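You operate a simulated robot arm through the tools that you are given. There is no shell and no other tool. Be economical: measure what you need, move in short steps, check, and stop when the job is done.

You are at the controls of a simulated two-armed robot. One attempt, no reset.

## Task
Fetch the green block and set it on top of the blue panel. Take the red sign and leave it on top of the red can. Take the foam crumb from the top of the goods table and leave it on the orange sheet there. Carry the yellow panel with both arms and set it on the top of the bead table. Take the red block on the top of the bead table and put it away on the middle shelf of the high rack. Put the teal strip from the top of the bead table on the top of the coil table. Take the orange ring marked "75" from the top of the bead table and put it on the shelf of the bead table. Take the short brush and put it on top of the purple panel. Pull the blue drawer open. Any order will do.

It is judged by the outcome, as a careful person would: the job done as asked, and still so three seconds after it is handed in. It fails if anything else is knocked over, pushed out of place, dropped, spilled or broken. Flat cloth is picked up by pressing the open fingertips on it (5 to 10 N) and closing them slowly along it; thin cloth reads only 2 to 8 mm in the jaws.

## Robot
Two 7-joint arms with three-finger grippers on one trunk, on a base that drives. Base frame: it is fixed to the floor where the robot stands at the start and does not move with it; the origin is under the middle of the robot, x ahead of it, y to its left, z up. Readings come in m, rad, newtons and seconds.
The left shoulder is at the start at [0.07, 0.146, 1.337], the right one opposite. With the tool pointing down near the work surface each hand reaches from about 0.1 to 0.58 m from the robot's upright axis, wherever it stands, measured 20 degrees to its own side. Places, roughly: blue drawer [-9.7, -3.3, 0.2]; blue panel [-3.5, -3, 0.75]; foam crumb (5x4x4 cm) [-1.7, -0.5, 0.8]; green block (8x5x4 cm) [0.5, -0.2, 1]; middle shelf of the high rack [0.6, -0.4, 1]; orange ring [-4.75, -0.5, 0.75]; orange sheet [-1.5, -0.75, 0.75]; purple panel (30x22x6 cm) [-2, -0.5, 0.8]; red block (8x5x4 cm) [-3.9, -0.8, 0.8]; red can [0.5, -0.5, 1]; red sign [0.75, 1.25, 0.75]; shelf of the bead table [-4.3, -0.7, 0.3]; short brush (5x14x5 cm) [-5.2, 1.1, 0.8]; teal strip (11x2x5 cm) [-4.1, -1, 0.8]; top of the bead table [-4.3, -0.7, 0.8]; top of the coil table [-7.1, -3.2, 0.8]; yellow panel (30x22x6 cm) [-2.4, -0.5, 0.8]. Payload 2.2 kg a hand.
The tool frame of a hand sits at the grasp point between the pads (the TCP): z along the fingers, y along the line on which they close. The tips reach 0.028 m beyond it. The gripper opens to 0.102 m. The gripper's body begins 0.071 m behind the TCP.
Orientation is that of the tool frame in the base frame, as a unit quaternion [x, y, z, w]. With the fingers straight down and closing along the base's y, the tool's x points along the base's -x, its y along +y and its z along -z.

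## Interface
- The arms move only by the tool nudge_tool. It takes "left_commands", "right_commands" or both (then of equal length, played together; a hand with none holds still); each is a list of rows, each a list of 7 numbers: the gripper command, from -1 (shut) to 1 (fully open), values between in proportion, then the shift along the tool's x, y, z in units of 250 mm (1.0 is 250 mm), then the turn, a rotation vector about the tool's x, y, z in units of 60 degrees (1.0 is 60 degrees). In form: [[claw, tx, ty, tz, rx, ry, rz], ...]. A call has 1 to 10 rows; each row is the pose to reach, as a shift and turn from the pose commanded when the call began, along the tool's axes at that moment. A call with a number of a shift or a turn outside -1 to 1 is refused whole. Each row takes 0.2 s and may step no farther than 0.05 m and 0.15 rad from the row before; otherwise, or with a gripper value out of range, the whole call is refused. A pose out of reach is approached as far as the arm can. The call stops where the force on the tool passes 40 N (or 10 N more than at its start, if that is more) or the arm is blocked; 0.2 s more then pass. Each finger halts on what it meets, pressing with about 30 N; the grip force reading is that of the motor and also rises with nothing between the fingers. The clock runs only during rows and for 0.2 s after the last one: add rows that repeat a pose to give the fingers time. It gives the time, the measured TCP pose, the force on the tool (base axes), the opening and the grip force at its end, in the units of the frame above (readings bear some noise), with the torque about the TCP (base axes, N m) and any sound that the robot's microphone picked up.
- Cameras (640 x 400 px; columns grow to the right, rows downward): "scene" is now at [0.1238, -0.0378, 1.5611]; the picture's right is [-0.47, -0.88, 0.00], its down [-0.55, 0.30, -0.78] and it looks along [0.69, -0.37, -0.63] (base axes); focal length 279 px, centre (320, 200). "left" rides on the left gripper at [0.072, 0.038, -0.086] in its tool frame; the picture's right is [-0.46, 0.89, 0.00], its down [-0.60, -0.32, -0.73] and it looks along [-0.65, -0.34, 0.68] (tool axes); focal length 256 px, centre (320, 200). "right" rides on the right gripper at [0.069, 0.044, -0.086] in its tool frame; the picture's right is [-0.53, 0.84, 0.00], its down [-0.58, -0.37, -0.73] and it looks along [-0.62, -0.39, 0.68] (tool axes); focal length 256 px, centre (320, 200). There is no depth. A picture from a camera that has moved, and an enlarged one, comes with that camera's place and axes in the base frame and with its lens.
- grab_frame(camera): a new picture of that camera. No time passes.
- lift_body(by): slides the trunk up (or, below 0, down) by that many m; the arms and the scene camera ride with it, the base frame stays. It gives what a move gives, with no picture.
- steer(legs): drives the robot by 1 to 6 legs, each [ahead, left, turn to the left] in m, m and rad, along the robot's own axes; the way and the turn of a leg run together, so that a leg with both is an arc; at most 1.5 m and 3.142 rad a leg. The arms and the cameras ride along, it lands a little off, and it stops where it bumps. It gives what a move gives.
- head_to(pan, tilt): turns the head with the scene camera to pan (to the left, within 1.501 rad either way) and tilt (down, from -0.506 to 1.204), counted from straight ahead of the robot. It gives what a move gives.
- inspect(camera, box): a new picture of the part [left, top, right, bottom] of that camera's present view, enlarged. No time passes.
- sign_off(): hands the job in; it is judged then, once.

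Work in short steps. Places have to be worked out from the pictures, the camera data and where the tool is seen: move nearer, look again, correct. Check each grasp and each placing, and mend what went wrong. You have 483 turns and 226 pictures in all, those below and enlarged ones among them. Open the grippers and draw the arms clear of the work before you hand the job in, unless the task says otherwise; then end with one line.

The tools are called after "Call:" by a JSON object that holds its "api" and its "payload". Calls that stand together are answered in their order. nudge_tool: Moves the arms, as the interface text tells. Its arguments: {"type":"object","properties":{"left_commands":{"type":"array"},"right_commands":{"type":"array"}},"required":[]} The other tools are called the same way: lift_body (by) slides the trunk up or down; steer (legs) drives the base; head_to (pan, tilt) turns the head that bears the scene camera; grab_frame (camera) takes a picture; inspect (camera, box) takes an enlarged picture of a part of a camera's view; sign_off () hands the job in.

At the start:

```text
t: 0.0
left_ee_pos: [0.2823, -0.0411, 1.3945]
left_tcp_rot: [0.001, 1.0, 0.0, 0.0]
left_force: [0.8, 0.1, -0.8]
left_moment: [0.01, -0.02, 0.03]
left_grip_width: 0.102
left_grip_force: 0.0
right_ee_pos: [0.3025, -0.4277, 1.264]
right_tcp_rot: [-0.001, 1.0, 0.0, 0.001]
right_force: [0.3, 0.2, 0.4]
right_moment: [-0.01, -0.02, 0.01]
right_grip_width: 0.1021
right_grip_force: 0.0
trunk travel left (down, up): [-0.875, 0.065]
robot x, y, heading: [0.0001, 0.0015, -0.001]
head pan, tilt: [-0.49, 0.679]
```

scene: 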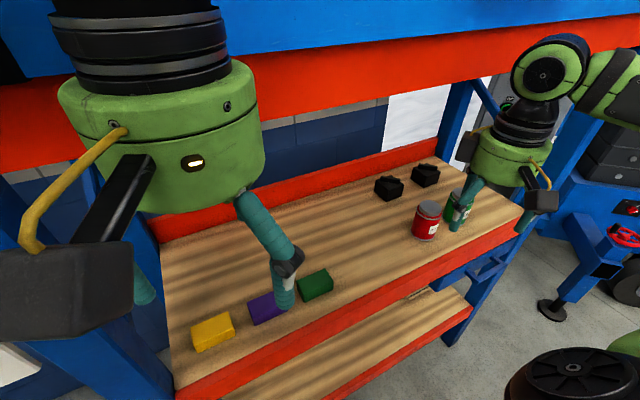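
right: 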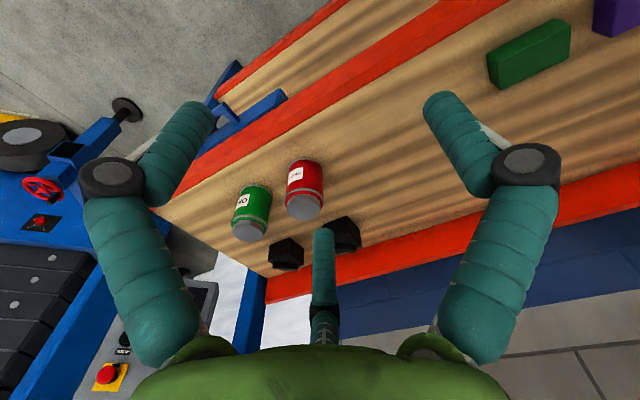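
left: 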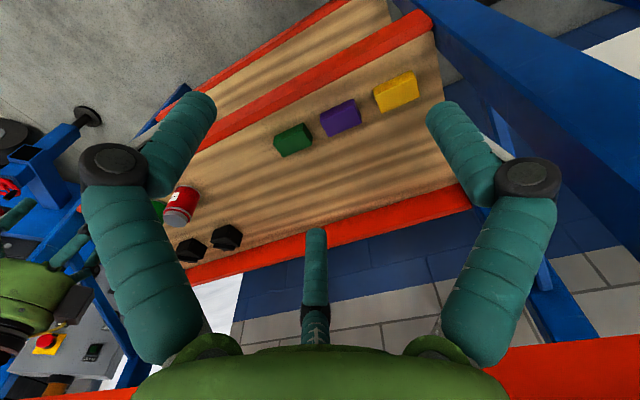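

The rack with the green block is ahead. I look around first to see where the aisles and the red sign are.

Call:
{"api": "head_to", "payload": {"pan": 0.9, "tilt": 0.5}}

Call:
{"api": "grab_frame", "payload": {"camera": "scene"}}

Call:
{"api": "head_to", "payload": {"pan": -1.4, "tilt": 0.4}}

Call:
{"api": "grab_frame", "payload": {"camera": "scene"}}

```text
t: 1.5
left_ee_pos: [0.2826, -0.0411, 1.3943]
left_tcp_rot: [0.001, 1.0, -0.001, 0.0]
left_force: [0.4, 0.1, 0.5]
left_moment: [-0.02, 0.02, 0.0]
left_grip_width: 0.1019
left_grip_force: 0.0
right_ee_pos: [0.3023, -0.4285, 1.2646]
right_tcp_rot: [-0.002, 1.0, 0.0, 0.0]
right_force: [-0.2, 0.5, 0.5]
right_moment: [0.03, 0.01, -0.01]
right_grip_width: 0.102
right_grip_force: 0.0
trunk travel left (down, up): [-0.875, 0.065]
robot x, y, heading: [-0.0012, -0.0001, -0.002]
head pan, tilt: [0.901, 0.499]
```

```text
222 pictures are left
camera scene: at [0.1047, 0.0737, 1.5771], right [0.78, -0.62, 0.0], down [-0.3, -0.38, -0.88], along [0.55, 0.69, -0.48], focal length 279 px, centre (320, 200)
```

scene: 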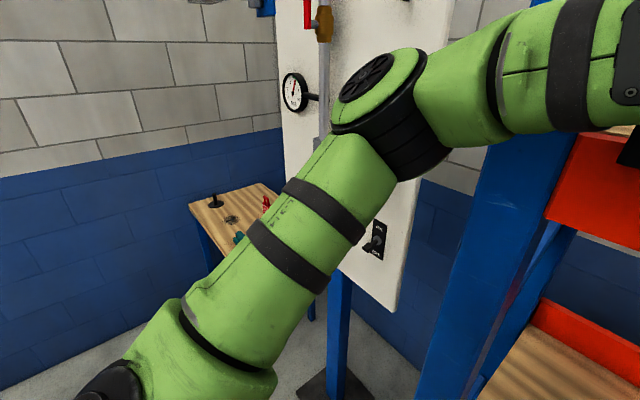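

```text
t: 3.7
left_ee_pos: [0.2833, -0.0409, 1.3939]
left_tcp_rot: [0.001, 1.0, 0.0, -0.001]
left_force: [0.4, -0.7, -0.4]
left_moment: [0.0, -0.02, -0.01]
left_grip_width: 0.1019
left_grip_force: 0.0
right_ee_pos: [0.3024, -0.4286, 1.2644]
right_tcp_rot: [0.0, 1.0, 0.001, -0.001]
right_force: [0.2, 0.9, -0.2]
right_moment: [0.03, -0.03, 0.03]
right_grip_width: 0.102
right_grip_force: 0.0
trunk travel left (down, up): [-0.875, 0.065]
robot x, y, heading: [-0.0013, -0.0034, -0.002]
head pan, tilt: [-1.4, 0.4]
```

```text
221 pictures are left
camera scene: at [0.0639, -0.0888, 1.5862], right [-0.99, -0.17, 0.0], down [-0.07, 0.38, -0.92], along [0.16, -0.91, -0.39], focal length 279 px, centre (320, 200)
```

scene: 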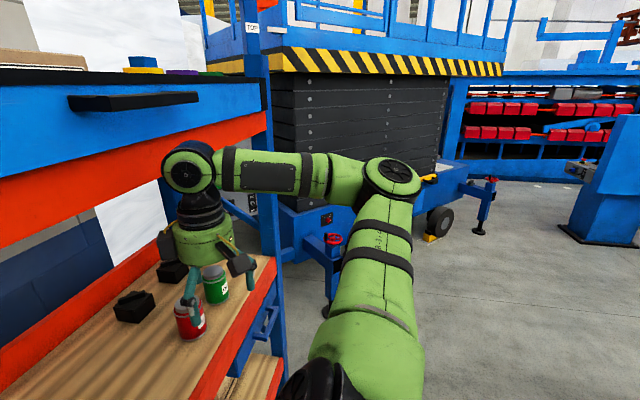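

The sign's table is in the left corner past a control panel. I back away from the rack and look towards it.

Call:
{"api": "steer", "payload": {"legs": [[-0.45, 0, 0], [0, 0, 1.1]]}}

Call:
{"api": "head_to", "payload": {"pan": 0, "tilt": 0.5}}

Call:
{"api": "grab_frame", "payload": {"camera": "scene"}}

Call:
{"api": "head_to", "payload": {"pan": 1.5, "tilt": 0.4}}

Call:
{"api": "grab_frame", "payload": {"camera": "scene"}}

```text
t: 9.2
left_ee_pos: [-0.3003, 0.2344, 1.3939]
left_tcp_rot: [-0.529, 0.849, -0.001, 0.0]
left_force: [0.4, 0.0, 0.0]
left_moment: [0.01, 0.02, -0.01]
left_grip_width: 0.1019
left_grip_force: 0.0
right_ee_pos: [0.057, 0.0818, 1.2634]
right_tcp_rot: [-0.531, 0.847, 0.0, 0.001]
right_force: [-1.0, -0.3, -0.4]
right_moment: [-0.01, 0.01, 0.0]
right_grip_width: 0.1023
right_grip_force: 0.0
trunk travel left (down, up): [-0.875, 0.065]
robot x, y, heading: [-0.4624, -0.0016, 1.119]
head pan, tilt: [-1.4, 0.4]
```

```text
t: 10.8
left_ee_pos: [-0.3004, 0.235, 1.3942]
left_tcp_rot: [-0.529, 0.848, -0.001, -0.001]
left_force: [1.1, 0.2, -0.3]
left_moment: [0.0, 0.03, 0.01]
left_grip_width: 0.1021
left_grip_force: 0.1
right_ee_pos: [0.0554, 0.0834, 1.2648]
right_tcp_rot: [-0.53, 0.848, -0.001, 0.0]
right_force: [-0.3, -0.7, 0.1]
right_moment: [0.02, 0.01, 0.03]
right_grip_width: 0.1018
right_grip_force: 0.1
trunk travel left (down, up): [-0.875, 0.065]
robot x, y, heading: [-0.4575, -0.0016, 1.118]
head pan, tilt: [0.0, 0.499]
```

```text
220 pictures are left
camera scene: at [-0.4011, 0.1276, 1.5771], right [0.9, -0.44, 0.0], down [-0.21, -0.43, -0.88], along [0.39, 0.79, -0.48], focal length 279 px, centre (320, 200)
```

scene: 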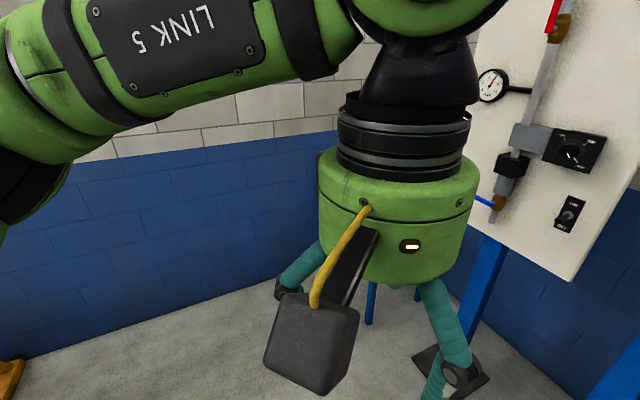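

```text
t: 12.3
left_ee_pos: [-0.299, 0.2353, 1.3936]
left_tcp_rot: [-0.529, 0.849, -0.002, 0.0]
left_force: [-0.4, -0.2, 0.5]
left_moment: [-0.02, 0.01, 0.01]
left_grip_width: 0.102
left_grip_force: 0.2
right_ee_pos: [0.0559, 0.0838, 1.2632]
right_tcp_rot: [-0.531, 0.848, 0.001, 0.0]
right_force: [0.1, -0.6, 0.2]
right_moment: [-0.01, 0.0, -0.03]
right_grip_width: 0.1021
right_grip_force: 0.2
trunk travel left (down, up): [-0.875, 0.065]
robot x, y, heading: [-0.4575, -0.002, 1.114]
head pan, tilt: [1.499, 0.4]
```

```text
219 pictures are left
camera scene: at [-0.5211, 0.0923, 1.5862], right [0.5, 0.86, 0.0], down [0.34, -0.2, -0.92], along [-0.8, 0.46, -0.39], focal length 279 px, centre (320, 200)
```

scene: 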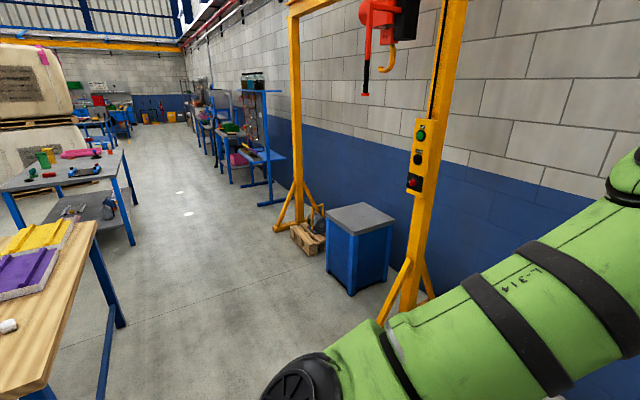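

The left forearm blocks the view. I shift the left hand out to the side and lower, then drive to the front of the sign table.

Call:
{"api": "nudge_tool", "payload": {"left_commands": [[1, 0, 0.16, 0.1, 0, 0, 0], [1, 0, 0.32, 0.2, 0, 0, 0], [1, 0, 0.48, 0.3, 0, 0, 0], [1, 0, 0.64, 0.4, 0, 0, 0], [1, 0, 0.8, 0.5, 0, 0, 0], [1, 0, 0.96, 0.6, 0, 0, 0]]}}

Call:
{"api": "steer", "payload": {"legs": [[1.0, 0.0, 0], [0, 0, -1.115], [0, 0.25, 0]]}}

Call:
{"api": "head_to", "payload": {"pan": 0, "tilt": 0.8}}

Call:
{"api": "grab_frame", "payload": {"camera": "scene"}}

```text
t: 13.8
left_ee_pos: [-0.5196, 0.3387, 1.2459]
left_tcp_rot: [-0.529, 0.849, -0.001, 0.001]
left_force: [-0.4, 0.1, 0.0]
left_moment: [-0.01, -0.03, -0.02]
left_grip_width: 0.102
left_grip_force: 0.0
right_ee_pos: [0.0536, 0.0837, 1.2655]
right_tcp_rot: [-0.531, 0.848, 0.0, 0.001]
right_force: [-0.3, -0.2, 0.3]
right_moment: [-0.02, -0.08, -0.02]
right_grip_width: 0.1021
right_grip_force: 0.1
trunk travel left (down, up): [-0.875, 0.065]
robot x, y, heading: [-0.4619, -0.0006, 1.118]
head pan, tilt: [1.499, 0.4]
```

```text
t: 23.2
left_ee_pos: [0.2688, 1.339, 1.2462]
left_tcp_rot: [0.007, 1.0, 0.001, -0.001]
left_force: [-0.5, -0.5, -0.4]
left_moment: [0.06, -0.01, -0.03]
left_grip_width: 0.1018
left_grip_force: 0.1
right_ee_pos: [0.2815, 0.7126, 1.2637]
right_tcp_rot: [0.006, 1.0, 0.002, 0.0]
right_force: [0.0, 0.3, 0.4]
right_moment: [0.05, 0.02, 0.0]
right_grip_width: 0.1021
right_grip_force: 0.0
trunk travel left (down, up): [-0.875, 0.065]
robot x, y, heading: [-0.0164, 1.1464, -0.013]
head pan, tilt: [1.499, 0.4]
```

```text
t: 24.8
left_ee_pos: [0.2679, 1.3432, 1.246]
left_tcp_rot: [0.007, 1.0, -0.001, 0.0]
left_force: [-0.5, 1.0, -0.3]
left_moment: [0.0, 0.02, 0.0]
left_grip_width: 0.1017
left_grip_force: 0.1
right_ee_pos: [0.2824, 0.717, 1.2632]
right_tcp_rot: [0.006, 1.0, 0.0, 0.0]
right_force: [0.4, 0.7, 0.1]
right_moment: [0.0, 0.0, 0.01]
right_grip_width: 0.1021
right_grip_force: 0.0
trunk travel left (down, up): [-0.875, 0.065]
robot x, y, heading: [-0.0146, 1.149, -0.014]
head pan, tilt: [0.0, 0.799]
```

```text
218 pictures are left
camera scene: at [0.113, 1.1493, 1.5511], right [-0.01, -1.0, 0.0], down [-0.72, 0.01, -0.7], along [0.7, -0.01, -0.72], focal length 279 px, centre (320, 200)
```

scene: 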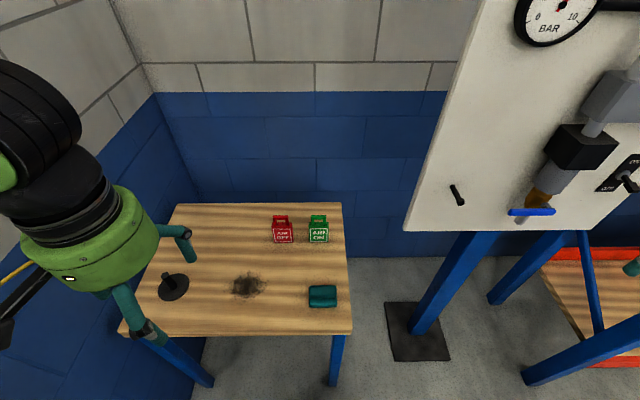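

Call:
{"api": "inspect", "payload": {"camera": "scene", "box": [240, 190, 360, 265]}}

```text
5.33 times, centred on (300, 228) of scene
camera zoom: at [0.113, 1.1493, 1.5511], right [-0.01, -1.0, 0.0], down [-0.72, 0.01, -0.7], along [0.7, -0.01, -0.72], focal length 1490 px, centre (427, 53)
```

zoom: 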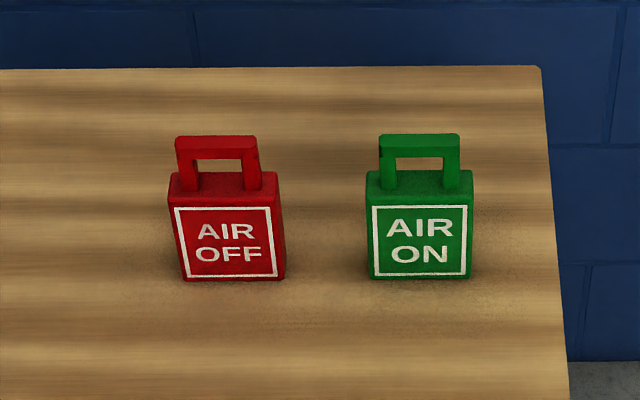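

The red sign stands upright (about 6.5 cm wide, 2.6 cm thick, with a handle) near [0.69, 1.27]. I want a tilted grasp with the hand camera on top, so I test rolling the left wrist in free air.

Call:
{"api": "nudge_tool", "payload": {"left_commands": [[1, 0, 0, 0, 0, 0, 0.14], [1, 0, 0, 0, 0, 0, 0.28], [1, 0, 0, 0, 0, 0, 0.42], [1, 0, 0, 0, 0, 0, 0.56], [1, 0, 0, 0, 0, 0, 0.7], [1, 0, 0, 0, 0, 0, 0.84], [1, 0, 0, 0, 0, 0, 0.98], [1, 0, 0, 0, 0, 0, 0.98]]}}

Call:
{"api": "nudge_tool", "payload": {"left_commands": [[1, 0, 0, 0, 0, 0, 0.14], [1, 0, 0, 0, 0, 0, 0.28], [1, 0, 0, 0, 0, 0, 0.42], [1, 0, 0, 0, 0, 0, 0.56], [1, 0, 0, 0, 0, 0, 0.7], [1, 0, 0, 0, 0, 0, 0.84], [1, 0, 0, 0, 0, 0, 0.98], [1, 0, 0, 0, 0, 0, 0.98]]}}

Call:
{"api": "nudge_tool", "payload": {"left_commands": [[1, 0, 0, 0, 0, 0, 0.14], [1, 0, 0, 0, 0, 0, 0.28], [1, 0, 0, 0, 0, 0, 0.42], [1, 0, 0, 0, 0, 0, 0.56], [1, 0, 0, 0, 0, 0, 0.7], [1, 0, 0, 0, 0, 0, 0.84], [1, 0, 0, 0, 0, 0, 0.98], [1, 0, 0, 0, 0, 0, 0.98]]}}

```text
t: 26.6
left_ee_pos: [0.2684, 1.3425, 1.2463]
left_tcp_rot: [0.498, 0.867, -0.001, 0.0]
left_force: [0.2, -0.6, 0.5]
left_moment: [0.02, 0.01, -0.01]
left_grip_width: 0.1022
left_grip_force: 0.0
right_ee_pos: [0.2818, 0.7168, 1.2633]
right_tcp_rot: [0.006, 1.0, 0.0, -0.001]
right_force: [-0.2, -0.2, 0.1]
right_moment: [0.0, 0.01, 0.05]
right_grip_width: 0.102
right_grip_force: 0.1
trunk travel left (down, up): [-0.875, 0.065]
robot x, y, heading: [-0.0139, 1.1449, -0.014]
head pan, tilt: [0.0, 0.799]
```

```text
t: 28.4
left_ee_pos: [0.2107, 1.2644, 1.2729]
left_tcp_rot: [0.859, 0.511, -0.001, 0.0]
left_force: [-1.1, 0.0, 1.0]
left_moment: [-0.01, 0.0, 0.0]
left_grip_width: 0.1019
left_grip_force: 0.0
left hand out of reach, approached as far as the arm can: row 4, 5, 6, 7, 8
right_ee_pos: [0.2813, 0.7169, 1.2642]
right_tcp_rot: [0.006, 1.0, -0.001, 0.0]
right_force: [-0.4, 0.3, -1.3]
right_moment: [0.05, -0.02, -0.01]
right_grip_width: 0.1018
right_grip_force: 0.0
trunk travel left (down, up): [-0.875, 0.065]
robot x, y, heading: [-0.0156, 1.149, -0.012]
head pan, tilt: [0.0, 0.799]
```

```text
t: 29.1
left_ee_pos: [0.1746, 1.2385, 1.2933]
left_tcp_rot: [0.926, 0.377, 0.007, 0.004]
left_force: [11.3, 1.7, -3.8]
left_moment: [0.06, 0.14, 0.11]
left_grip_width: 0.0923
left_grip_force: 0.1
left hand out of reach, approached as far as the arm can: row 1, 2, 3
right_ee_pos: [0.2813, 0.7142, 1.2638]
right_tcp_rot: [0.006, 1.0, 0.0, 0.0]
right_force: [-0.2, -0.5, 0.2]
right_moment: [0.01, 0.02, 0.0]
right_grip_width: 0.102
right_grip_force: 0.0
trunk travel left (down, up): [-0.875, 0.065]
robot x, y, heading: [-0.0147, 1.1448, -0.011]
head pan, tilt: [0.0, 0.799]
stopped in row 3 (left hand): the force on the tool passed its limit at 54 N (the readings are from after the stop); the commanded pose is now the measured one
```

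The wrist won't roll that far without the arm crowding the body. I undo it: move forward again and roll back.

Call:
{"api": "nudge_tool", "payload": {"left_commands": [[1, 0.14, -0.01, 0.05, 0, 0, -0.0], [1, 0.28, -0.02, 0.1, 0, 0, -0.14], [1, 0.42, -0.03, 0.15, 0, 0, -0.28], [1, 0.56, -0.036, 0.19, 0, 0, -0.42], [1, 0.56, -0.036, 0.19, 0, 0, -0.56], [1, 0.56, -0.036, 0.19, 0, 0, -0.7], [1, 0.56, -0.036, 0.19, 0, 0, -0.84], [1, 0.56, -0.036, 0.19, 0, 0, -0.98], [1, 0.56, -0.036, 0.19, 0, 0, -0.98]]}}

Call:
{"api": "nudge_tool", "payload": {"left_commands": [[1, 0, 0, 0, 0, 0, -0.14], [1, 0, 0, 0, 0, 0, -0.28], [1, 0, 0, 0, 0, 0, -0.42], [1, 0, 0, 0, 0, 0, -0.56], [1, 0, 0, 0, 0, 0, -0.7], [1, 0, 0, 0, 0, 0, -0.84], [1, 0, 0, 0, 0, 0, -0.98], [1, 0, 0, 0, 0, 0, -0.98]]}}

```text
t: 31.1
left_ee_pos: [0.2681, 1.3416, 1.2437]
left_tcp_rot: [0.622, 0.783, 0.001, 0.006]
left_force: [0.9, -0.4, -0.4]
left_moment: [0.0, -0.01, 0.01]
left_grip_width: 0.102
left_grip_force: 0.1
left hand out of reach, approached as far as the arm can: row 1, 2, 3, 4, 5, 6
right_ee_pos: [0.2824, 0.7153, 1.2639]
right_tcp_rot: [0.006, 1.0, 0.0, 0.0]
right_force: [0.9, -0.7, -0.2]
right_moment: [-0.03, -0.04, -0.03]
right_grip_width: 0.1018
right_grip_force: 0.1
trunk travel left (down, up): [-0.875, 0.065]
robot x, y, heading: [-0.0134, 1.1502, -0.012]
head pan, tilt: [0.0, 0.799]
```

```text
t: 32.9
left_ee_pos: [0.2695, 1.3411, 1.2455]
left_tcp_rot: [0.157, 0.988, -0.003, 0.006]
left_force: [-0.3, -0.4, -0.2]
left_moment: [-0.01, 0.01, -0.04]
left_grip_width: 0.1021
left_grip_force: 0.0
right_ee_pos: [0.2812, 0.7164, 1.2644]
right_tcp_rot: [0.006, 1.0, 0.0, 0.0]
right_force: [-0.6, 0.7, 0.5]
right_moment: [-0.01, 0.04, 0.01]
right_grip_width: 0.1021
right_grip_force: 0.0
trunk travel left (down, up): [-0.875, 0.065]
robot x, y, heading: [-0.0175, 1.1449, -0.009]
head pan, tilt: [0.0, 0.799]
```

I straighten the left wrist, draw the right hand back for clearance from the wall panel, and lower the trunk.

Call:
{"api": "nudge_tool", "payload": {"left_commands": [[1, 0, 0, 0, 0, 0, -0.14], [1, 0, 0, 0, 0, 0, -0.3], [1, 0, 0, 0, 0, -0.13, -0.3], [1, 0, 0, 0, 0, -0.13, -0.3]], "right_commands": [[1, 0.15, 0, 0, 0, 0, 0], [1, 0.3, 0, 0, 0, 0, 0], [1, 0.45, 0, 0, 0, 0, 0], [1, 0.6, 0, 0, 0, 0, 0]]}}

Call:
{"api": "lift_body", "payload": {"by": -0.3}}

Call:
{"api": "grab_frame", "payload": {"camera": "left"}}

Call:
{"api": "grab_frame", "payload": {"camera": "scene"}}

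```text
refused: row 2 steps farther than a row can; nothing moved
```

```text
t: 35.9
left_ee_pos: [0.2694, 1.3408, 0.9458]
left_tcp_rot: [0.159, 0.987, -0.002, 0.006]
left_force: [0.8, 0.1, -0.2]
left_moment: [0.02, 0.0, -0.02]
left_grip_width: 0.102
left_grip_force: 0.0
right_ee_pos: [0.2813, 0.7154, 0.9639]
right_tcp_rot: [0.006, 1.0, 0.0, 0.0]
right_force: [1.1, 0.3, -0.2]
right_moment: [-0.04, 0.0, 0.01]
right_grip_width: 0.1021
right_grip_force: 0.1
trunk travel left (down, up): [-0.575, 0.365]
robot x, y, heading: [-0.0126, 1.1468, -0.012]
head pan, tilt: [0.0, 0.799]
```

```text
216 pictures are left
camera left: at [0.2103, 1.3991, 1.0306], right [0.72, 0.7, 0.0], down [0.47, -0.48, 0.74], along [0.52, -0.53, -0.67], focal length 256 px, centre (320, 200)
```

left: 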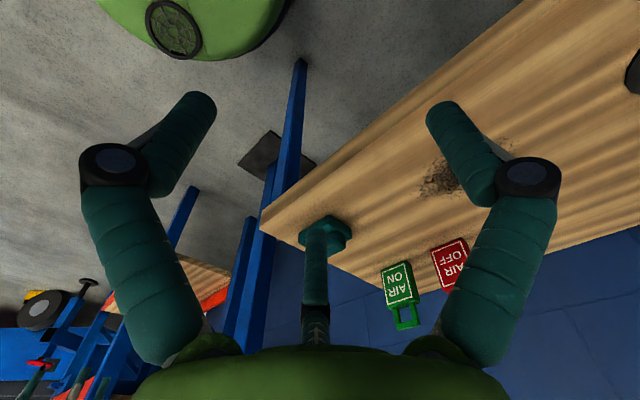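

```text
215 pictures are left
camera scene: at [0.1129, 1.1489, 1.2511], right [-0.01, -1.0, 0.0], down [-0.72, 0.01, -0.7], along [0.7, -0.01, -0.72], focal length 279 px, centre (320, 200)
```

scene: 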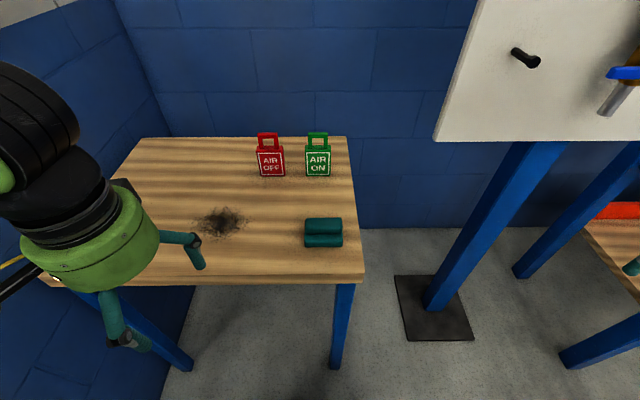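

I finish unrolling the left wrist and pull the right hand back, this time in legal steps.

Call:
{"api": "nudge_tool", "payload": {"left_commands": [[1, 0, 0, 0, 0, 0, -0.1], [1, 0, 0, 0, 0, 0, -0.2], [1, 0, 0, 0, 0, 0, -0.3], [1, 0, 0, 0, 0, 0, -0.3]], "right_commands": [[1, 0.15, 0, 0, 0, 0, 0], [1, 0.3, 0, 0, 0, 0, 0], [1, 0.45, 0, 0, 0, 0, 0], [1, 0.6, 0, 0, 0, 0, 0]]}}

Call:
{"api": "nudge_tool", "payload": {"left_commands": [[1, 0, 0, 0, 0, -0.13, 0], [1, 0, 0, 0, 0, -0.26, 0], [1, 0, 0, 0, 0, -0.39, 0], [1, 0, 0, 0, 0, -0.52, 0], [1, 0, 0, 0, 0, -0.64, 0], [1, 0, 0, 0, 0, -0.75, 0], [1, 0, 0, 0, 0, -0.75, 0]]}}

Call:
{"api": "steer", "payload": {"legs": [[0.14, 0, 0]]}}

Call:
{"api": "grab_frame", "payload": {"camera": "scene"}}

Call:
{"api": "grab_frame", "payload": {"camera": "left"}}

```text
t: 36.9
left_ee_pos: [0.2674, 1.3416, 0.9457]
left_tcp_rot: [0.0, 1.0, -0.003, 0.006]
left_force: [0.2, -0.8, 1.2]
left_moment: [-0.03, -0.03, 0.01]
left_grip_width: 0.1018
left_grip_force: 0.1
right_ee_pos: [0.1318, 0.719, 0.9635]
right_tcp_rot: [0.007, 1.0, 0.0, 0.001]
right_force: [0.2, -0.9, 0.5]
right_moment: [-0.01, -0.07, -0.01]
right_grip_width: 0.1025
right_grip_force: 0.0
trunk travel left (down, up): [-0.575, 0.365]
robot x, y, heading: [-0.0193, 1.1453, -0.014]
head pan, tilt: [0.0, 0.799]
```

```text
t: 38.5
left_ee_pos: [0.3818, 1.3051, 1.0378]
left_tcp_rot: [0.0, 0.921, -0.004, 0.388]
left_force: [0.2, 0.1, 0.0]
left_moment: [-0.03, -0.02, -0.01]
left_grip_width: 0.102
left_grip_force: 0.0
left hand out of reach, approached as far as the arm can: row 1, 2, 3, 4, 5, 6, 7
right_ee_pos: [0.1328, 0.7195, 0.9625]
right_tcp_rot: [0.006, 1.0, 0.0, 0.0]
right_force: [-0.5, 0.3, 0.3]
right_moment: [0.02, -0.02, 0.04]
right_grip_width: 0.1018
right_grip_force: 0.0
trunk travel left (down, up): [-0.575, 0.365]
robot x, y, heading: [-0.0167, 1.1501, -0.013]
head pan, tilt: [0.0, 0.799]
```

```text
t: 39.9
left_ee_pos: [0.503, 1.3072, 1.0382]
left_tcp_rot: [-0.002, 0.923, -0.003, 0.386]
left_force: [-0.2, 0.1, 0.0]
left_moment: [0.0, -0.01, -0.04]
left_grip_width: 0.102
left_grip_force: 0.1
right_ee_pos: [0.2588, 0.7195, 0.9625]
right_tcp_rot: [0.003, 1.0, 0.001, 0.0]
right_force: [0.3, 0.3, -0.5]
right_moment: [-0.03, -0.03, -0.03]
right_grip_width: 0.1023
right_grip_force: 0.1
trunk travel left (down, up): [-0.575, 0.365]
robot x, y, heading: [0.1054, 1.1469, -0.005]
head pan, tilt: [0.0, 0.799]
stopped in leg 1: the robot was blocked; the commanded pose is now the measured one
```

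```text
214 pictures are left
camera scene: at [0.2343, 1.1502, 1.2509], right [-0.01, -1.0, 0.0], down [-0.72, 0.01, -0.7], along [0.7, 0.0, -0.72], focal length 279 px, centre (320, 200)
```

scene: 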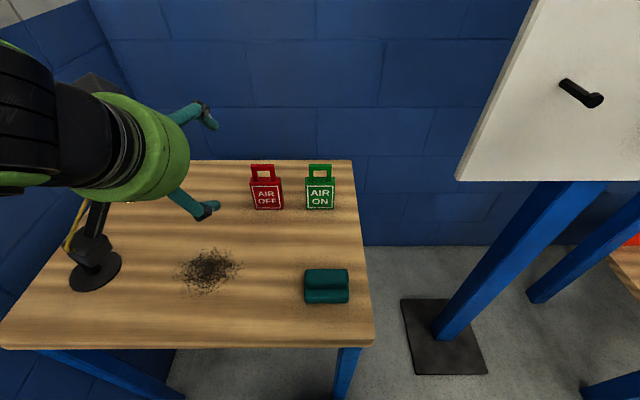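

```text
213 pictures are left
camera left: at [0.3905, 1.3439, 1.0459], right [0.32, 0.89, 0.32], down [-0.1, -0.31, 0.95], along [0.94, -0.34, -0.01], focal length 256 px, centre (320, 200)
```

left: 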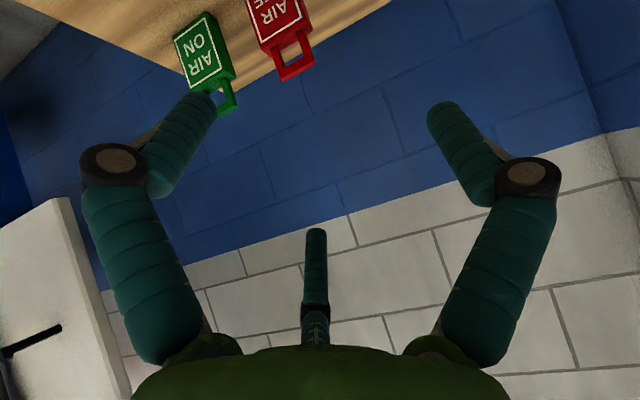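

The base touched the table, so I back off 2 cm. The sign's body centre is about [0.69, 1.27, 0.81]. I line up the left hand along its 45° axis, 16 cm short of it.

Call:
{"api": "steer", "payload": {"legs": [[-0.02, 0, 0]]}}

Call:
{"api": "nudge_tool", "payload": {"left_commands": [[1, 0.03, -0.05, 0.15, 0, 0, 0], [1, 0.06, -0.1, 0.3, 0, 0, 0], [1, 0.08, -0.13, 0.45, 0, 0, 0], [1, 0.1, -0.156, 0.55, 0, 0, 0], [1, 0.1, -0.156, 0.55, 0, 0, 0]]}}

Call:
{"api": "grab_frame", "payload": {"camera": "left"}}

Call:
{"api": "grab_frame", "payload": {"camera": "scene"}}

```text
t: 40.6
left_ee_pos: [0.4839, 1.3079, 1.0373]
left_tcp_rot: [-0.002, 0.922, -0.003, 0.386]
left_force: [0.3, 0.0, -0.1]
left_moment: [-0.03, 0.02, 0.02]
left_grip_width: 0.1022
left_grip_force: 0.0
right_ee_pos: [0.2374, 0.7204, 0.9625]
right_tcp_rot: [0.003, 1.0, 0.0, -0.001]
right_force: [0.9, -0.1, -0.5]
right_moment: [-0.02, -0.02, 0.02]
right_grip_width: 0.102
right_grip_force: 0.1
trunk travel left (down, up): [-0.575, 0.365]
robot x, y, heading: [0.0856, 1.148, -0.006]
head pan, tilt: [0.0, 0.799]
```

```text
t: 41.9
left_ee_pos: [0.5599, 1.2676, 0.925]
left_tcp_rot: [-0.002, 0.922, -0.003, 0.387]
left_force: [0.5, -0.2, 0.5]
left_moment: [0.02, -0.03, 0.0]
left_grip_width: 0.1021
left_grip_force: 0.0
right_ee_pos: [0.2362, 0.7192, 0.9624]
right_tcp_rot: [0.002, 1.0, 0.001, 0.0]
right_force: [-0.5, -0.7, -0.5]
right_moment: [-0.03, 0.01, 0.01]
right_grip_width: 0.1019
right_grip_force: 0.0
trunk travel left (down, up): [-0.575, 0.365]
robot x, y, heading: [0.084, 1.1511, -0.005]
head pan, tilt: [0.0, 0.799]
```

```text
212 pictures are left
camera left: at [0.4477, 1.3041, 0.9349], right [0.32, 0.89, 0.33], down [-0.1, -0.31, 0.95], along [0.94, -0.34, -0.01], focal length 256 px, centre (320, 200)
```

left: 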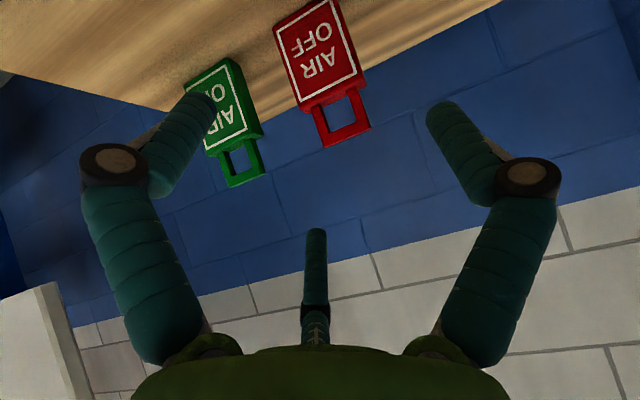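

```text
211 pictures are left
camera scene: at [0.2127, 1.1504, 1.2512], right [-0.01, -1.0, 0.0], down [-0.72, 0.01, -0.7], along [0.7, -0.01, -0.72], focal length 279 px, centre (320, 200)
```

scene: 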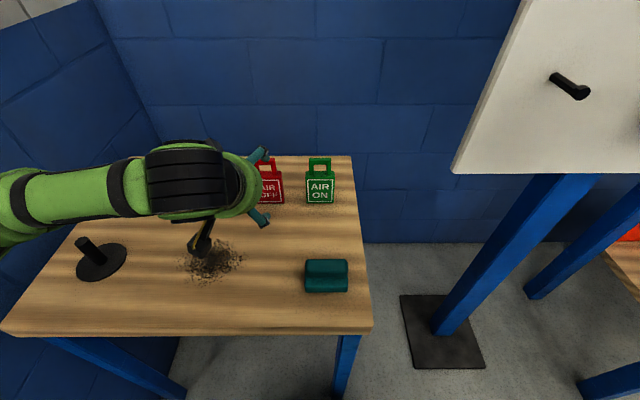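

Both views agree on the sign body: centre about [0.69, 1.265, 0.81], 6.5 cm wide. I slide in along the tool axis with the jaws open around it.

Call:
{"api": "nudge_tool", "payload": {"left_commands": [[1, -0.013, -0.004, 0.15, 0, 0, 0], [1, -0.026, -0.008, 0.3, 0, 0, 0], [1, -0.04, -0.012, 0.45, 0, 0, 0], [1, -0.05, -0.012, 0.58, 0, 0, 0], [1, -0.052, -0.012, 0.68, 0, 0, 0], [1, -0.052, -0.012, 0.68, 0, 0, 0]]}}

Call:
{"api": "grab_frame", "payload": {"camera": "left"}}

```text
t: 43.2
left_ee_pos: [0.6945, 1.2608, 0.8155]
left_tcp_rot: [-0.002, 0.922, -0.002, 0.387]
left_force: [-0.4, -0.4, -0.7]
left_moment: [-0.03, -0.01, 0.0]
left_grip_width: 0.1022
left_grip_force: 0.0
right_ee_pos: [0.2363, 0.7185, 0.9636]
right_tcp_rot: [0.003, 1.0, 0.0, 0.0]
right_force: [-0.4, 0.5, 0.0]
right_moment: [0.05, -0.01, -0.04]
right_grip_width: 0.1022
right_grip_force: 0.1
trunk travel left (down, up): [-0.575, 0.365]
robot x, y, heading: [0.0848, 1.1496, -0.007]
head pan, tilt: [0.0, 0.799]
```

```text
210 pictures are left
camera left: at [0.5819, 1.2975, 0.8246], right [0.32, 0.89, 0.33], down [-0.1, -0.31, 0.95], along [0.94, -0.34, -0.01], focal length 256 px, centre (320, 200)
```

left: 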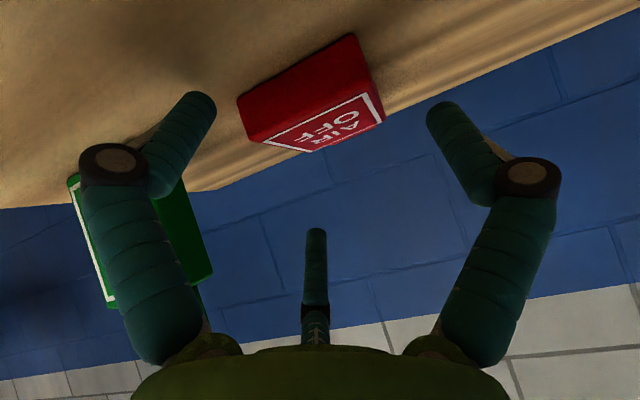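

The sign has been tipped onto its back: a central post between the fingers, its tip about 3 cm behind the grasp point, must have pushed it. Nothing is broken. I retreat along the tool axis and look.

Call:
{"api": "nudge_tool", "payload": {"left_commands": [[1, 0, 0, -0.15, 0, 0, 0], [1, 0, 0, -0.3, 0, 0, 0], [1, 0, 0, -0.45, 0, 0, 0], [1, 0, 0, -0.6, 0, 0, 0], [1, 0, 0, -0.75, 0, 0, 0], [1, 0, 0, -0.75, 0, 0, 0]]}}

Call:
{"api": "nudge_tool", "payload": {"left_commands": [[1, 0, 0, 0, 0, 0.13, 0], [1, 0, 0, 0, 0, 0.26, 0], [1, 0, 0, 0, 0, 0.39, 0], [1, 0, 0, 0, 0, 0.52, 0], [1, 0, 0, 0, 0, 0.64, 0], [1, 0, 0, 0, 0, 0.757, 0], [1, 0, 0, 0, 0, 0.757, 0]]}}

Call:
{"api": "grab_frame", "payload": {"camera": "scene"}}

Call:
{"api": "grab_frame", "payload": {"camera": "left"}}

```text
t: 44.6
left_ee_pos: [0.5601, 1.2628, 0.9451]
left_tcp_rot: [-0.003, 0.922, -0.003, 0.387]
left_force: [0.3, 0.8, -0.1]
left_moment: [-0.03, 0.02, -0.01]
left_grip_width: 0.102
left_grip_force: 0.2
right_ee_pos: [0.2362, 0.7205, 0.9628]
right_tcp_rot: [0.003, 1.0, 0.0, -0.001]
right_force: [-0.6, 0.2, -0.4]
right_moment: [0.01, -0.03, -0.02]
right_grip_width: 0.102
right_grip_force: 0.0
trunk travel left (down, up): [-0.575, 0.365]
robot x, y, heading: [0.0878, 1.1461, -0.007]
head pan, tilt: [0.0, 0.799]
```

```text
t: 46.2
left_ee_pos: [0.5585, 1.2652, 0.9466]
left_tcp_rot: [-0.001, 1.0, -0.003, 0.0]
left_force: [1.1, 0.7, 0.7]
left_moment: [0.04, -0.02, 0.0]
left_grip_width: 0.1021
left_grip_force: 0.0
right_ee_pos: [0.2374, 0.7197, 0.9613]
right_tcp_rot: [0.003, 1.0, 0.001, 0.0]
right_force: [0.6, -0.5, 0.0]
right_moment: [0.0, -0.01, 0.03]
right_grip_width: 0.1021
right_grip_force: 0.0
trunk travel left (down, up): [-0.575, 0.365]
robot x, y, heading: [0.0862, 1.1487, -0.009]
head pan, tilt: [0.0, 0.799]
```

```text
209 pictures are left
camera scene: at [0.2128, 1.1504, 1.2512], right [-0.01, -1.0, 0.0], down [-0.72, 0.01, -0.7], along [0.7, -0.01, -0.72], focal length 279 px, centre (320, 200)
```

scene: 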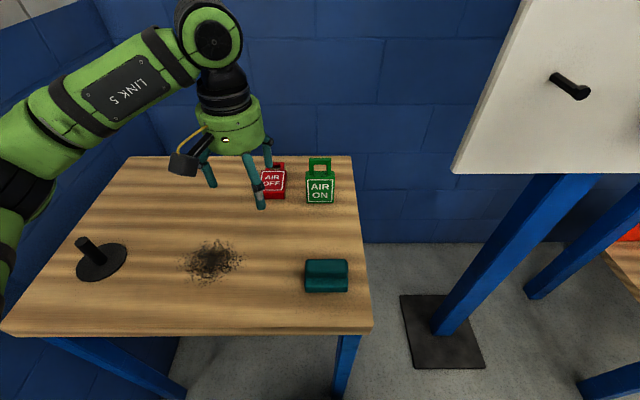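

```text
208 pictures are left
camera left: at [0.4866, 1.3029, 1.0316], right [0.46, 0.89, -0.01], down [0.6, -0.31, 0.73], along [0.65, -0.34, -0.68], focal length 256 px, centre (320, 200)
```

left: 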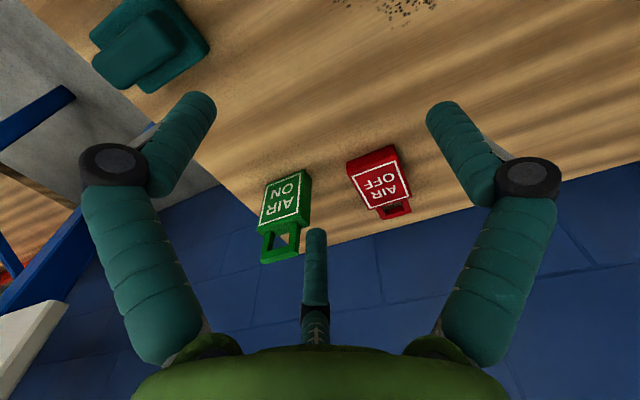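

The sign lies text-up with the handle away from me. I zoom in to locate it.

Call:
{"api": "inspect", "payload": {"camera": "left", "box": [320, 130, 440, 230]}}

Call:
{"api": "inspect", "payload": {"camera": "scene", "box": [230, 140, 350, 215]}}

```text
4.00 times, centred on (380, 180) of left
camera zoom: at [0.4866, 1.3029, 1.0316], right [0.46, 0.89, -0.01], down [0.6, -0.31, 0.73], along [0.65, -0.34, -0.68], focal length 1024 px, centre (80, 280)
```

zoom: 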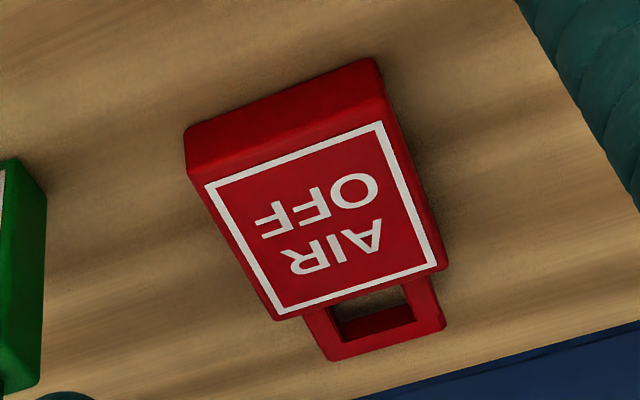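

```text
5.33 times, centred on (290, 178) of scene
camera zoom: at [0.2128, 1.1504, 1.2512], right [-0.01, -1.0, 0.0], down [-0.72, 0.01, -0.7], along [0.7, -0.01, -0.72], focal length 1490 px, centre (480, 320)
```

zoom: 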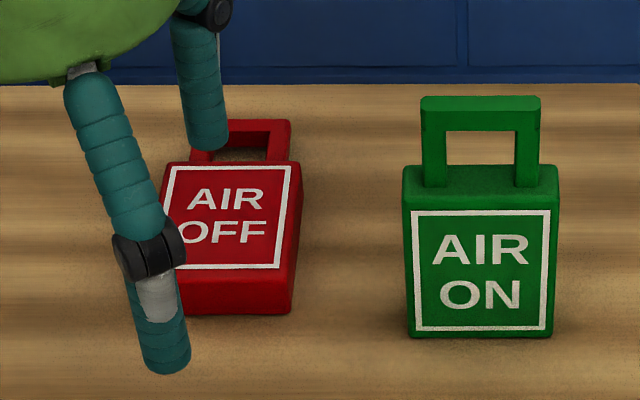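

The sign's body centre is [0.729, 1.266], lying square to the axes. I move the left hand above it with the tool straight down.

Call:
{"api": "nudge_tool", "payload": {"left_commands": [[1, -0.17, 0, 0, 0, 0, 0], [1, -0.34, 0, 0, 0, 0, 0], [1, -0.51, 0, 0, 0, 0, 0], [1, -0.68, 0, 0.1, 0, 0, 0], [1, -0.68, 0, 0.25, 0, 0, 0], [1, -0.68, 0, 0.35, 0, 0, 0], [1, -0.68, 0, 0.35, 0, 0, 0]]}}

Call:
{"api": "grab_frame", "payload": {"camera": "left"}}

```text
t: 47.9
left_ee_pos: [0.7296, 1.2639, 0.8584]
left_tcp_rot: [-0.001, 1.0, -0.004, 0.001]
left_force: [0.0, 0.5, 0.5]
left_moment: [-0.03, 0.0, 0.03]
left_grip_width: 0.1022
left_grip_force: 0.1
left hand out of reach, approached as far as the arm can: row 4
right_ee_pos: [0.2367, 0.7197, 0.9639]
right_tcp_rot: [0.002, 1.0, 0.0, 0.0]
right_force: [0.3, -0.6, -0.5]
right_moment: [-0.01, -0.01, 0.0]
right_grip_width: 0.1021
right_grip_force: 0.0
trunk travel left (down, up): [-0.575, 0.365]
robot x, y, heading: [0.082, 1.1477, -0.007]
head pan, tilt: [0.0, 0.799]
```

```text
205 pictures are left
camera left: at [0.6571, 1.3014, 0.9442], right [0.46, 0.89, -0.01], down [0.6, -0.31, 0.73], along [0.65, -0.34, -0.68], focal length 256 px, centre (320, 200)
```

left: 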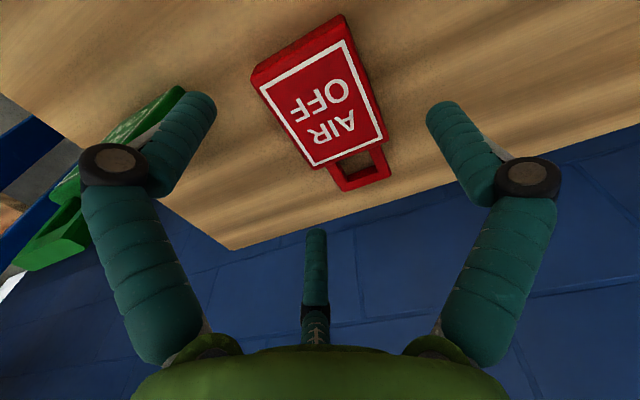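

The sign sits centred between the fingers. I descend to about 3 cm of tip clearance and then close.

Call:
{"api": "nudge_tool", "payload": {"left_commands": [[1, 0, 0, 0.08, 0, 0, 0], [1, 0, 0, 0.16, 0, 0, 0], [1, 0, 0, 0.21, 0, 0, 0], [1, 0, 0, 0.245, 0, 0, 0], [1, 0, 0, 0.245, 0, 0, 0]]}}

Call:
{"api": "nudge_tool", "payload": {"left_commands": [[0.5, 0, 0, 0, 0, 0, 0], [-0.2, 0, 0, 0, 0, 0, 0], [-1, 0, 0, 0, 0, 0, 0], [-1, 0, 0, 0, 0, 0, 0], [-1, 0, 0, 0, 0, 0, 0]]}}

Call:
{"api": "grab_frame", "payload": {"camera": "left"}}

```text
t: 49.0
left_ee_pos: [0.7291, 1.2638, 0.7982]
left_tcp_rot: [-0.001, 1.0, -0.003, 0.001]
left_force: [-0.9, 0.1, -0.4]
left_moment: [-0.01, 0.0, -0.01]
left_grip_width: 0.1021
left_grip_force: 0.1
right_ee_pos: [0.236, 0.7197, 0.963]
right_tcp_rot: [0.003, 1.0, 0.001, 0.0]
right_force: [-0.6, -0.8, 0.1]
right_moment: [0.02, 0.03, 0.0]
right_grip_width: 0.1021
right_grip_force: 0.0
trunk travel left (down, up): [-0.575, 0.365]
robot x, y, heading: [0.0837, 1.149, -0.009]
head pan, tilt: [0.0, 0.799]
```

```text
t: 50.2
left_ee_pos: [0.7259, 1.2644, 0.8087]
left_tcp_rot: [-0.002, 1.0, -0.004, 0.008]
left_force: [-8.4, 3.9, 37.0]
left_moment: [-0.33, -0.55, -0.03]
left_grip_width: 0.0608
left_grip_force: 30.1
right_ee_pos: [0.2304, 0.7203, 0.9618]
right_tcp_rot: [0.003, 1.0, 0.001, 0.003]
right_force: [0.1, 0.4, -0.2]
right_moment: [-0.03, 0.03, 0.02]
right_grip_width: 0.1016
right_grip_force: 0.1
trunk travel left (down, up): [-0.575, 0.365]
robot x, y, heading: [0.0874, 1.1506, -0.007]
head pan, tilt: [0.0, 0.799]
```

```text
204 pictures are left
camera left: at [0.6522, 1.3018, 0.8926], right [0.46, 0.89, 0.0], down [0.59, -0.31, 0.74], along [0.66, -0.34, -0.67], focal length 256 px, centre (320, 200)
```

left: 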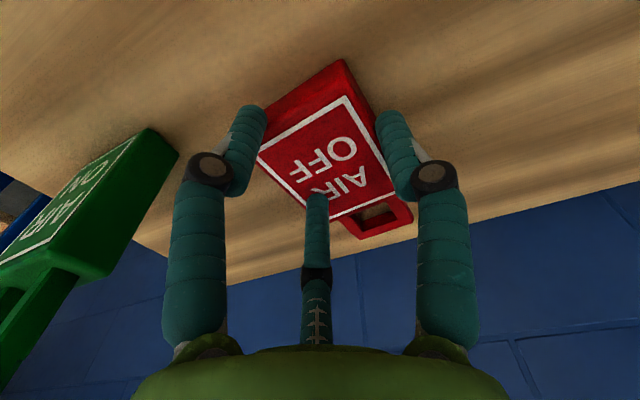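

The sign is gripped at 6.1 cm (fingertips pressed the table while closing). I lift straight up to release that pressure.

Call:
{"api": "nudge_tool", "payload": {"left_commands": [[-1, 0, 0, -0.06, 0, 0, 0], [-1, 0, 0, -0.2, 0, 0, 0], [-1, 0, 0, -0.38, 0, 0, 0], [-1, 0, 0, -0.56, 0, 0, 0], [-1, 0, 0, -0.72, 0, 0, 0], [-1, 0, 0, -0.72, 0, 0, 0]]}}

Call:
{"api": "grab_frame", "payload": {"camera": "left"}}

Call:
{"api": "grab_frame", "payload": {"camera": "scene"}}

```text
t: 51.6
left_ee_pos: [0.713, 1.2696, 0.9645]
left_tcp_rot: [-0.001, 1.0, -0.003, 0.0]
left_force: [-0.6, -0.2, 0.6]
left_moment: [0.02, 0.0, 0.0]
left_grip_width: 0.002
left_grip_force: 30.0
left hand out of reach, approached as far as the arm can: row 4, 5, 6
right_ee_pos: [0.2368, 0.7189, 0.9611]
right_tcp_rot: [0.003, 1.0, 0.001, 0.001]
right_force: [0.0, 0.2, 0.6]
right_moment: [-0.03, 0.0, 0.04]
right_grip_width: 0.1019
right_grip_force: 0.0
trunk travel left (down, up): [-0.575, 0.365]
robot x, y, heading: [0.0851, 1.1507, -0.007]
head pan, tilt: [0.0, 0.799]
```

```text
203 pictures are left
camera left: at [0.6408, 1.3068, 1.05], right [0.46, 0.89, -0.01], down [0.6, -0.31, 0.73], along [0.65, -0.34, -0.68], focal length 256 px, centre (320, 200)
```

left: 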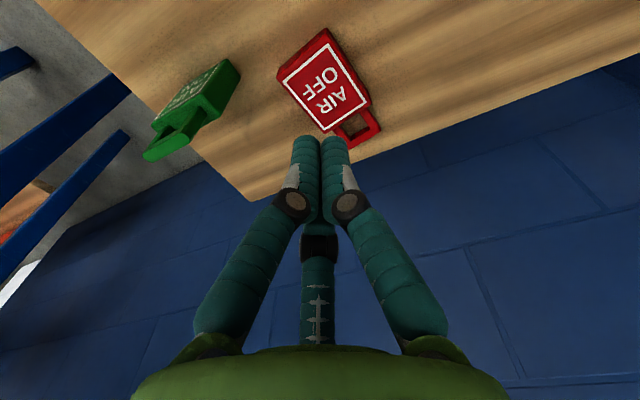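

```text
202 pictures are left
camera scene: at [0.2138, 1.15, 1.251], right [-0.01, -1.0, 0.0], down [-0.72, 0.01, -0.7], along [0.7, 0.0, -0.72], focal length 279 px, centre (320, 200)
```

scene: 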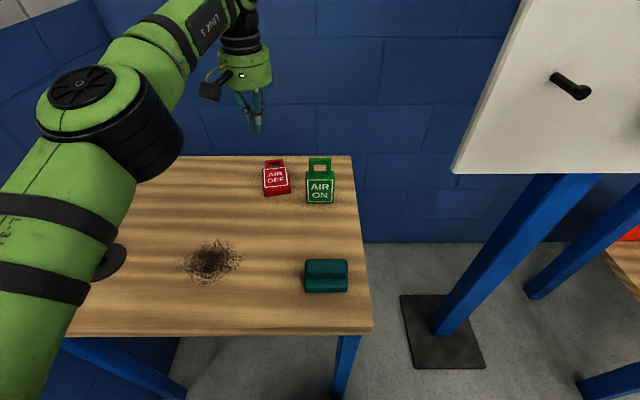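

The sign slipped out: the tips arc downward as they close and only caught its edge. It now lies at about [0.743, 1.258], yawed ~10°. I pre-shape the jaws to 8 cm and re-align above it.

Call:
{"api": "nudge_tool", "payload": {"left_commands": [[0.53, 0, 0, 0.1, 0, 0, 0], [0.53, -0.03, -0.01, 0.25, 0, 0, -0.08], [0.53, -0.055, -0.02, 0.4, 0, 0, -0.167], [0.53, -0.055, -0.02, 0.48, 0, 0, -0.167], [0.53, -0.055, -0.02, 0.48, 0, 0, -0.167]]}}

Call:
{"api": "grab_frame", "payload": {"camera": "left"}}

```text
t: 52.9
left_ee_pos: [0.7295, 1.2649, 0.8435]
left_tcp_rot: [-0.088, 0.996, -0.004, 0.001]
left_force: [0.2, 0.0, -1.3]
left_moment: [-0.01, 0.0, -0.01]
left_grip_width: 0.0781
left_grip_force: 0.0
right_ee_pos: [0.2366, 0.7188, 0.9623]
right_tcp_rot: [0.002, 1.0, 0.0, 0.0]
right_force: [0.2, 0.3, -0.8]
right_moment: [0.01, -0.03, -0.02]
right_grip_width: 0.102
right_grip_force: 0.0
trunk travel left (down, up): [-0.575, 0.365]
robot x, y, heading: [0.0836, 1.1509, -0.009]
head pan, tilt: [0.0, 0.799]
```

```text
201 pictures are left
camera left: at [0.6516, 1.289, 0.9293], right [0.3, 0.95, -0.01], down [0.65, -0.2, 0.73], along [0.7, -0.22, -0.68], focal length 256 px, centre (320, 200)
```

left: 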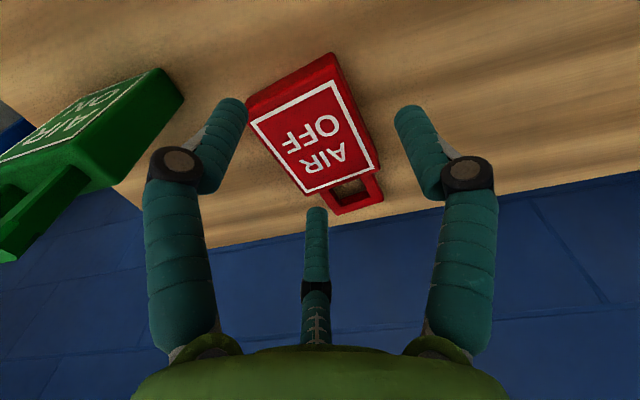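

The yaw matches now, with the sign about 1 cm ahead and 0.5 cm to the right. I correct that and descend to light contact.

Call:
{"api": "nudge_tool", "payload": {"left_commands": [[0.6, -0.034, -0.02, 0.0, 0, 0, 0], [0.6, -0.034, -0.02, 0.06, 0, 0, 0], [0.6, -0.034, -0.02, 0.12, 0, 0, 0], [0.6, -0.034, -0.02, 0.16, 0, 0, 0], [0.6, -0.034, -0.02, 0.16, 0, 0, 0]]}}

Call:
{"api": "grab_frame", "payload": {"camera": "left"}}

```text
t: 54.0
left_ee_pos: [0.7303, 1.2652, 0.8049]
left_tcp_rot: [-0.088, 0.996, -0.003, 0.0]
left_force: [-0.6, -0.8, 0.4]
left_moment: [-0.04, -0.05, -0.02]
left_grip_width: 0.0815
left_grip_force: 0.0
left hand out of reach, approached as far as the arm can: row 1, 2, 3, 4, 5
right_ee_pos: [0.2371, 0.7189, 0.9631]
right_tcp_rot: [0.003, 1.0, 0.001, 0.0]
right_force: [0.5, 0.1, 0.3]
right_moment: [-0.01, -0.05, -0.01]
right_grip_width: 0.1021
right_grip_force: 0.1
trunk travel left (down, up): [-0.575, 0.365]
robot x, y, heading: [0.0814, 1.1483, -0.01]
head pan, tilt: [0.0, 0.799]
```

```text
200 pictures are left
camera left: at [0.6518, 1.2888, 0.8916], right [0.3, 0.95, -0.01], down [0.65, -0.2, 0.73], along [0.7, -0.23, -0.68], focal length 256 px, centre (320, 200)
```

left: 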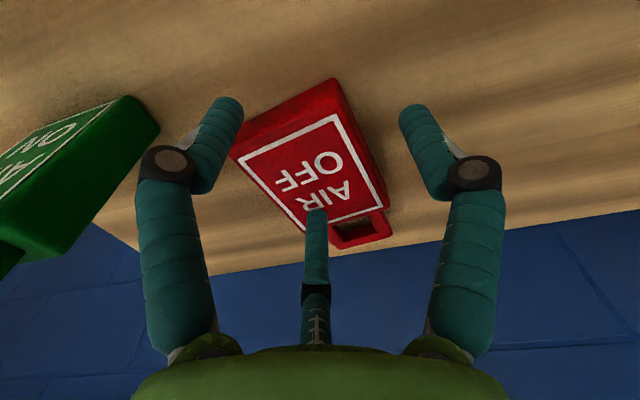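

The reach limit holds x at 0.730, which is still well within the sign's body. I close slowly here.

Call:
{"api": "nudge_tool", "payload": {"left_commands": [[0.4, 0, 0, 0, 0, 0, 0], [0.25, 0, 0, 0, 0, 0, 0], [0.1, 0, 0, 0, 0, 0, 0], [-0.2, 0, 0, 0, 0, 0, 0], [-1, 0, 0, 0, 0, 0, 0], [-1, 0, 0, 0, 0, 0, 0], [-1, 0, 0, 0, 0, 0, 0]]}}

Call:
{"api": "grab_frame", "payload": {"camera": "left"}}

```text
t: 55.6
left_ee_pos: [0.7279, 1.2648, 0.8098]
left_tcp_rot: [-0.089, 0.996, -0.003, 0.002]
left_force: [-5.7, 2.8, 18.1]
left_moment: [0.11, 0.14, 0.0]
left_grip_width: 0.006
left_grip_force: 29.6
right_ee_pos: [0.2333, 0.7191, 0.9622]
right_tcp_rot: [0.002, 1.0, 0.001, 0.002]
right_force: [-0.9, 0.0, -0.6]
right_moment: [0.0, 0.01, -0.01]
right_grip_width: 0.1019
right_grip_force: 0.1
trunk travel left (down, up): [-0.575, 0.365]
robot x, y, heading: [0.0853, 1.1447, -0.002]
head pan, tilt: [0.0, 0.799]
```

```text
199 pictures are left
camera left: at [0.6488, 1.2894, 0.8944], right [0.3, 0.95, 0.0], down [0.65, -0.2, 0.74], along [0.7, -0.22, -0.68], focal length 256 px, centre (320, 200)
```

left: 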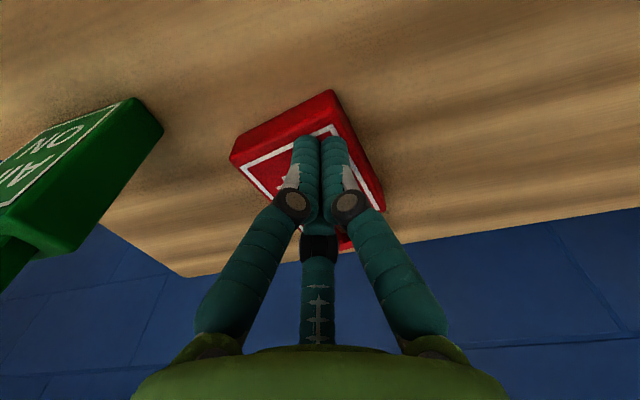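

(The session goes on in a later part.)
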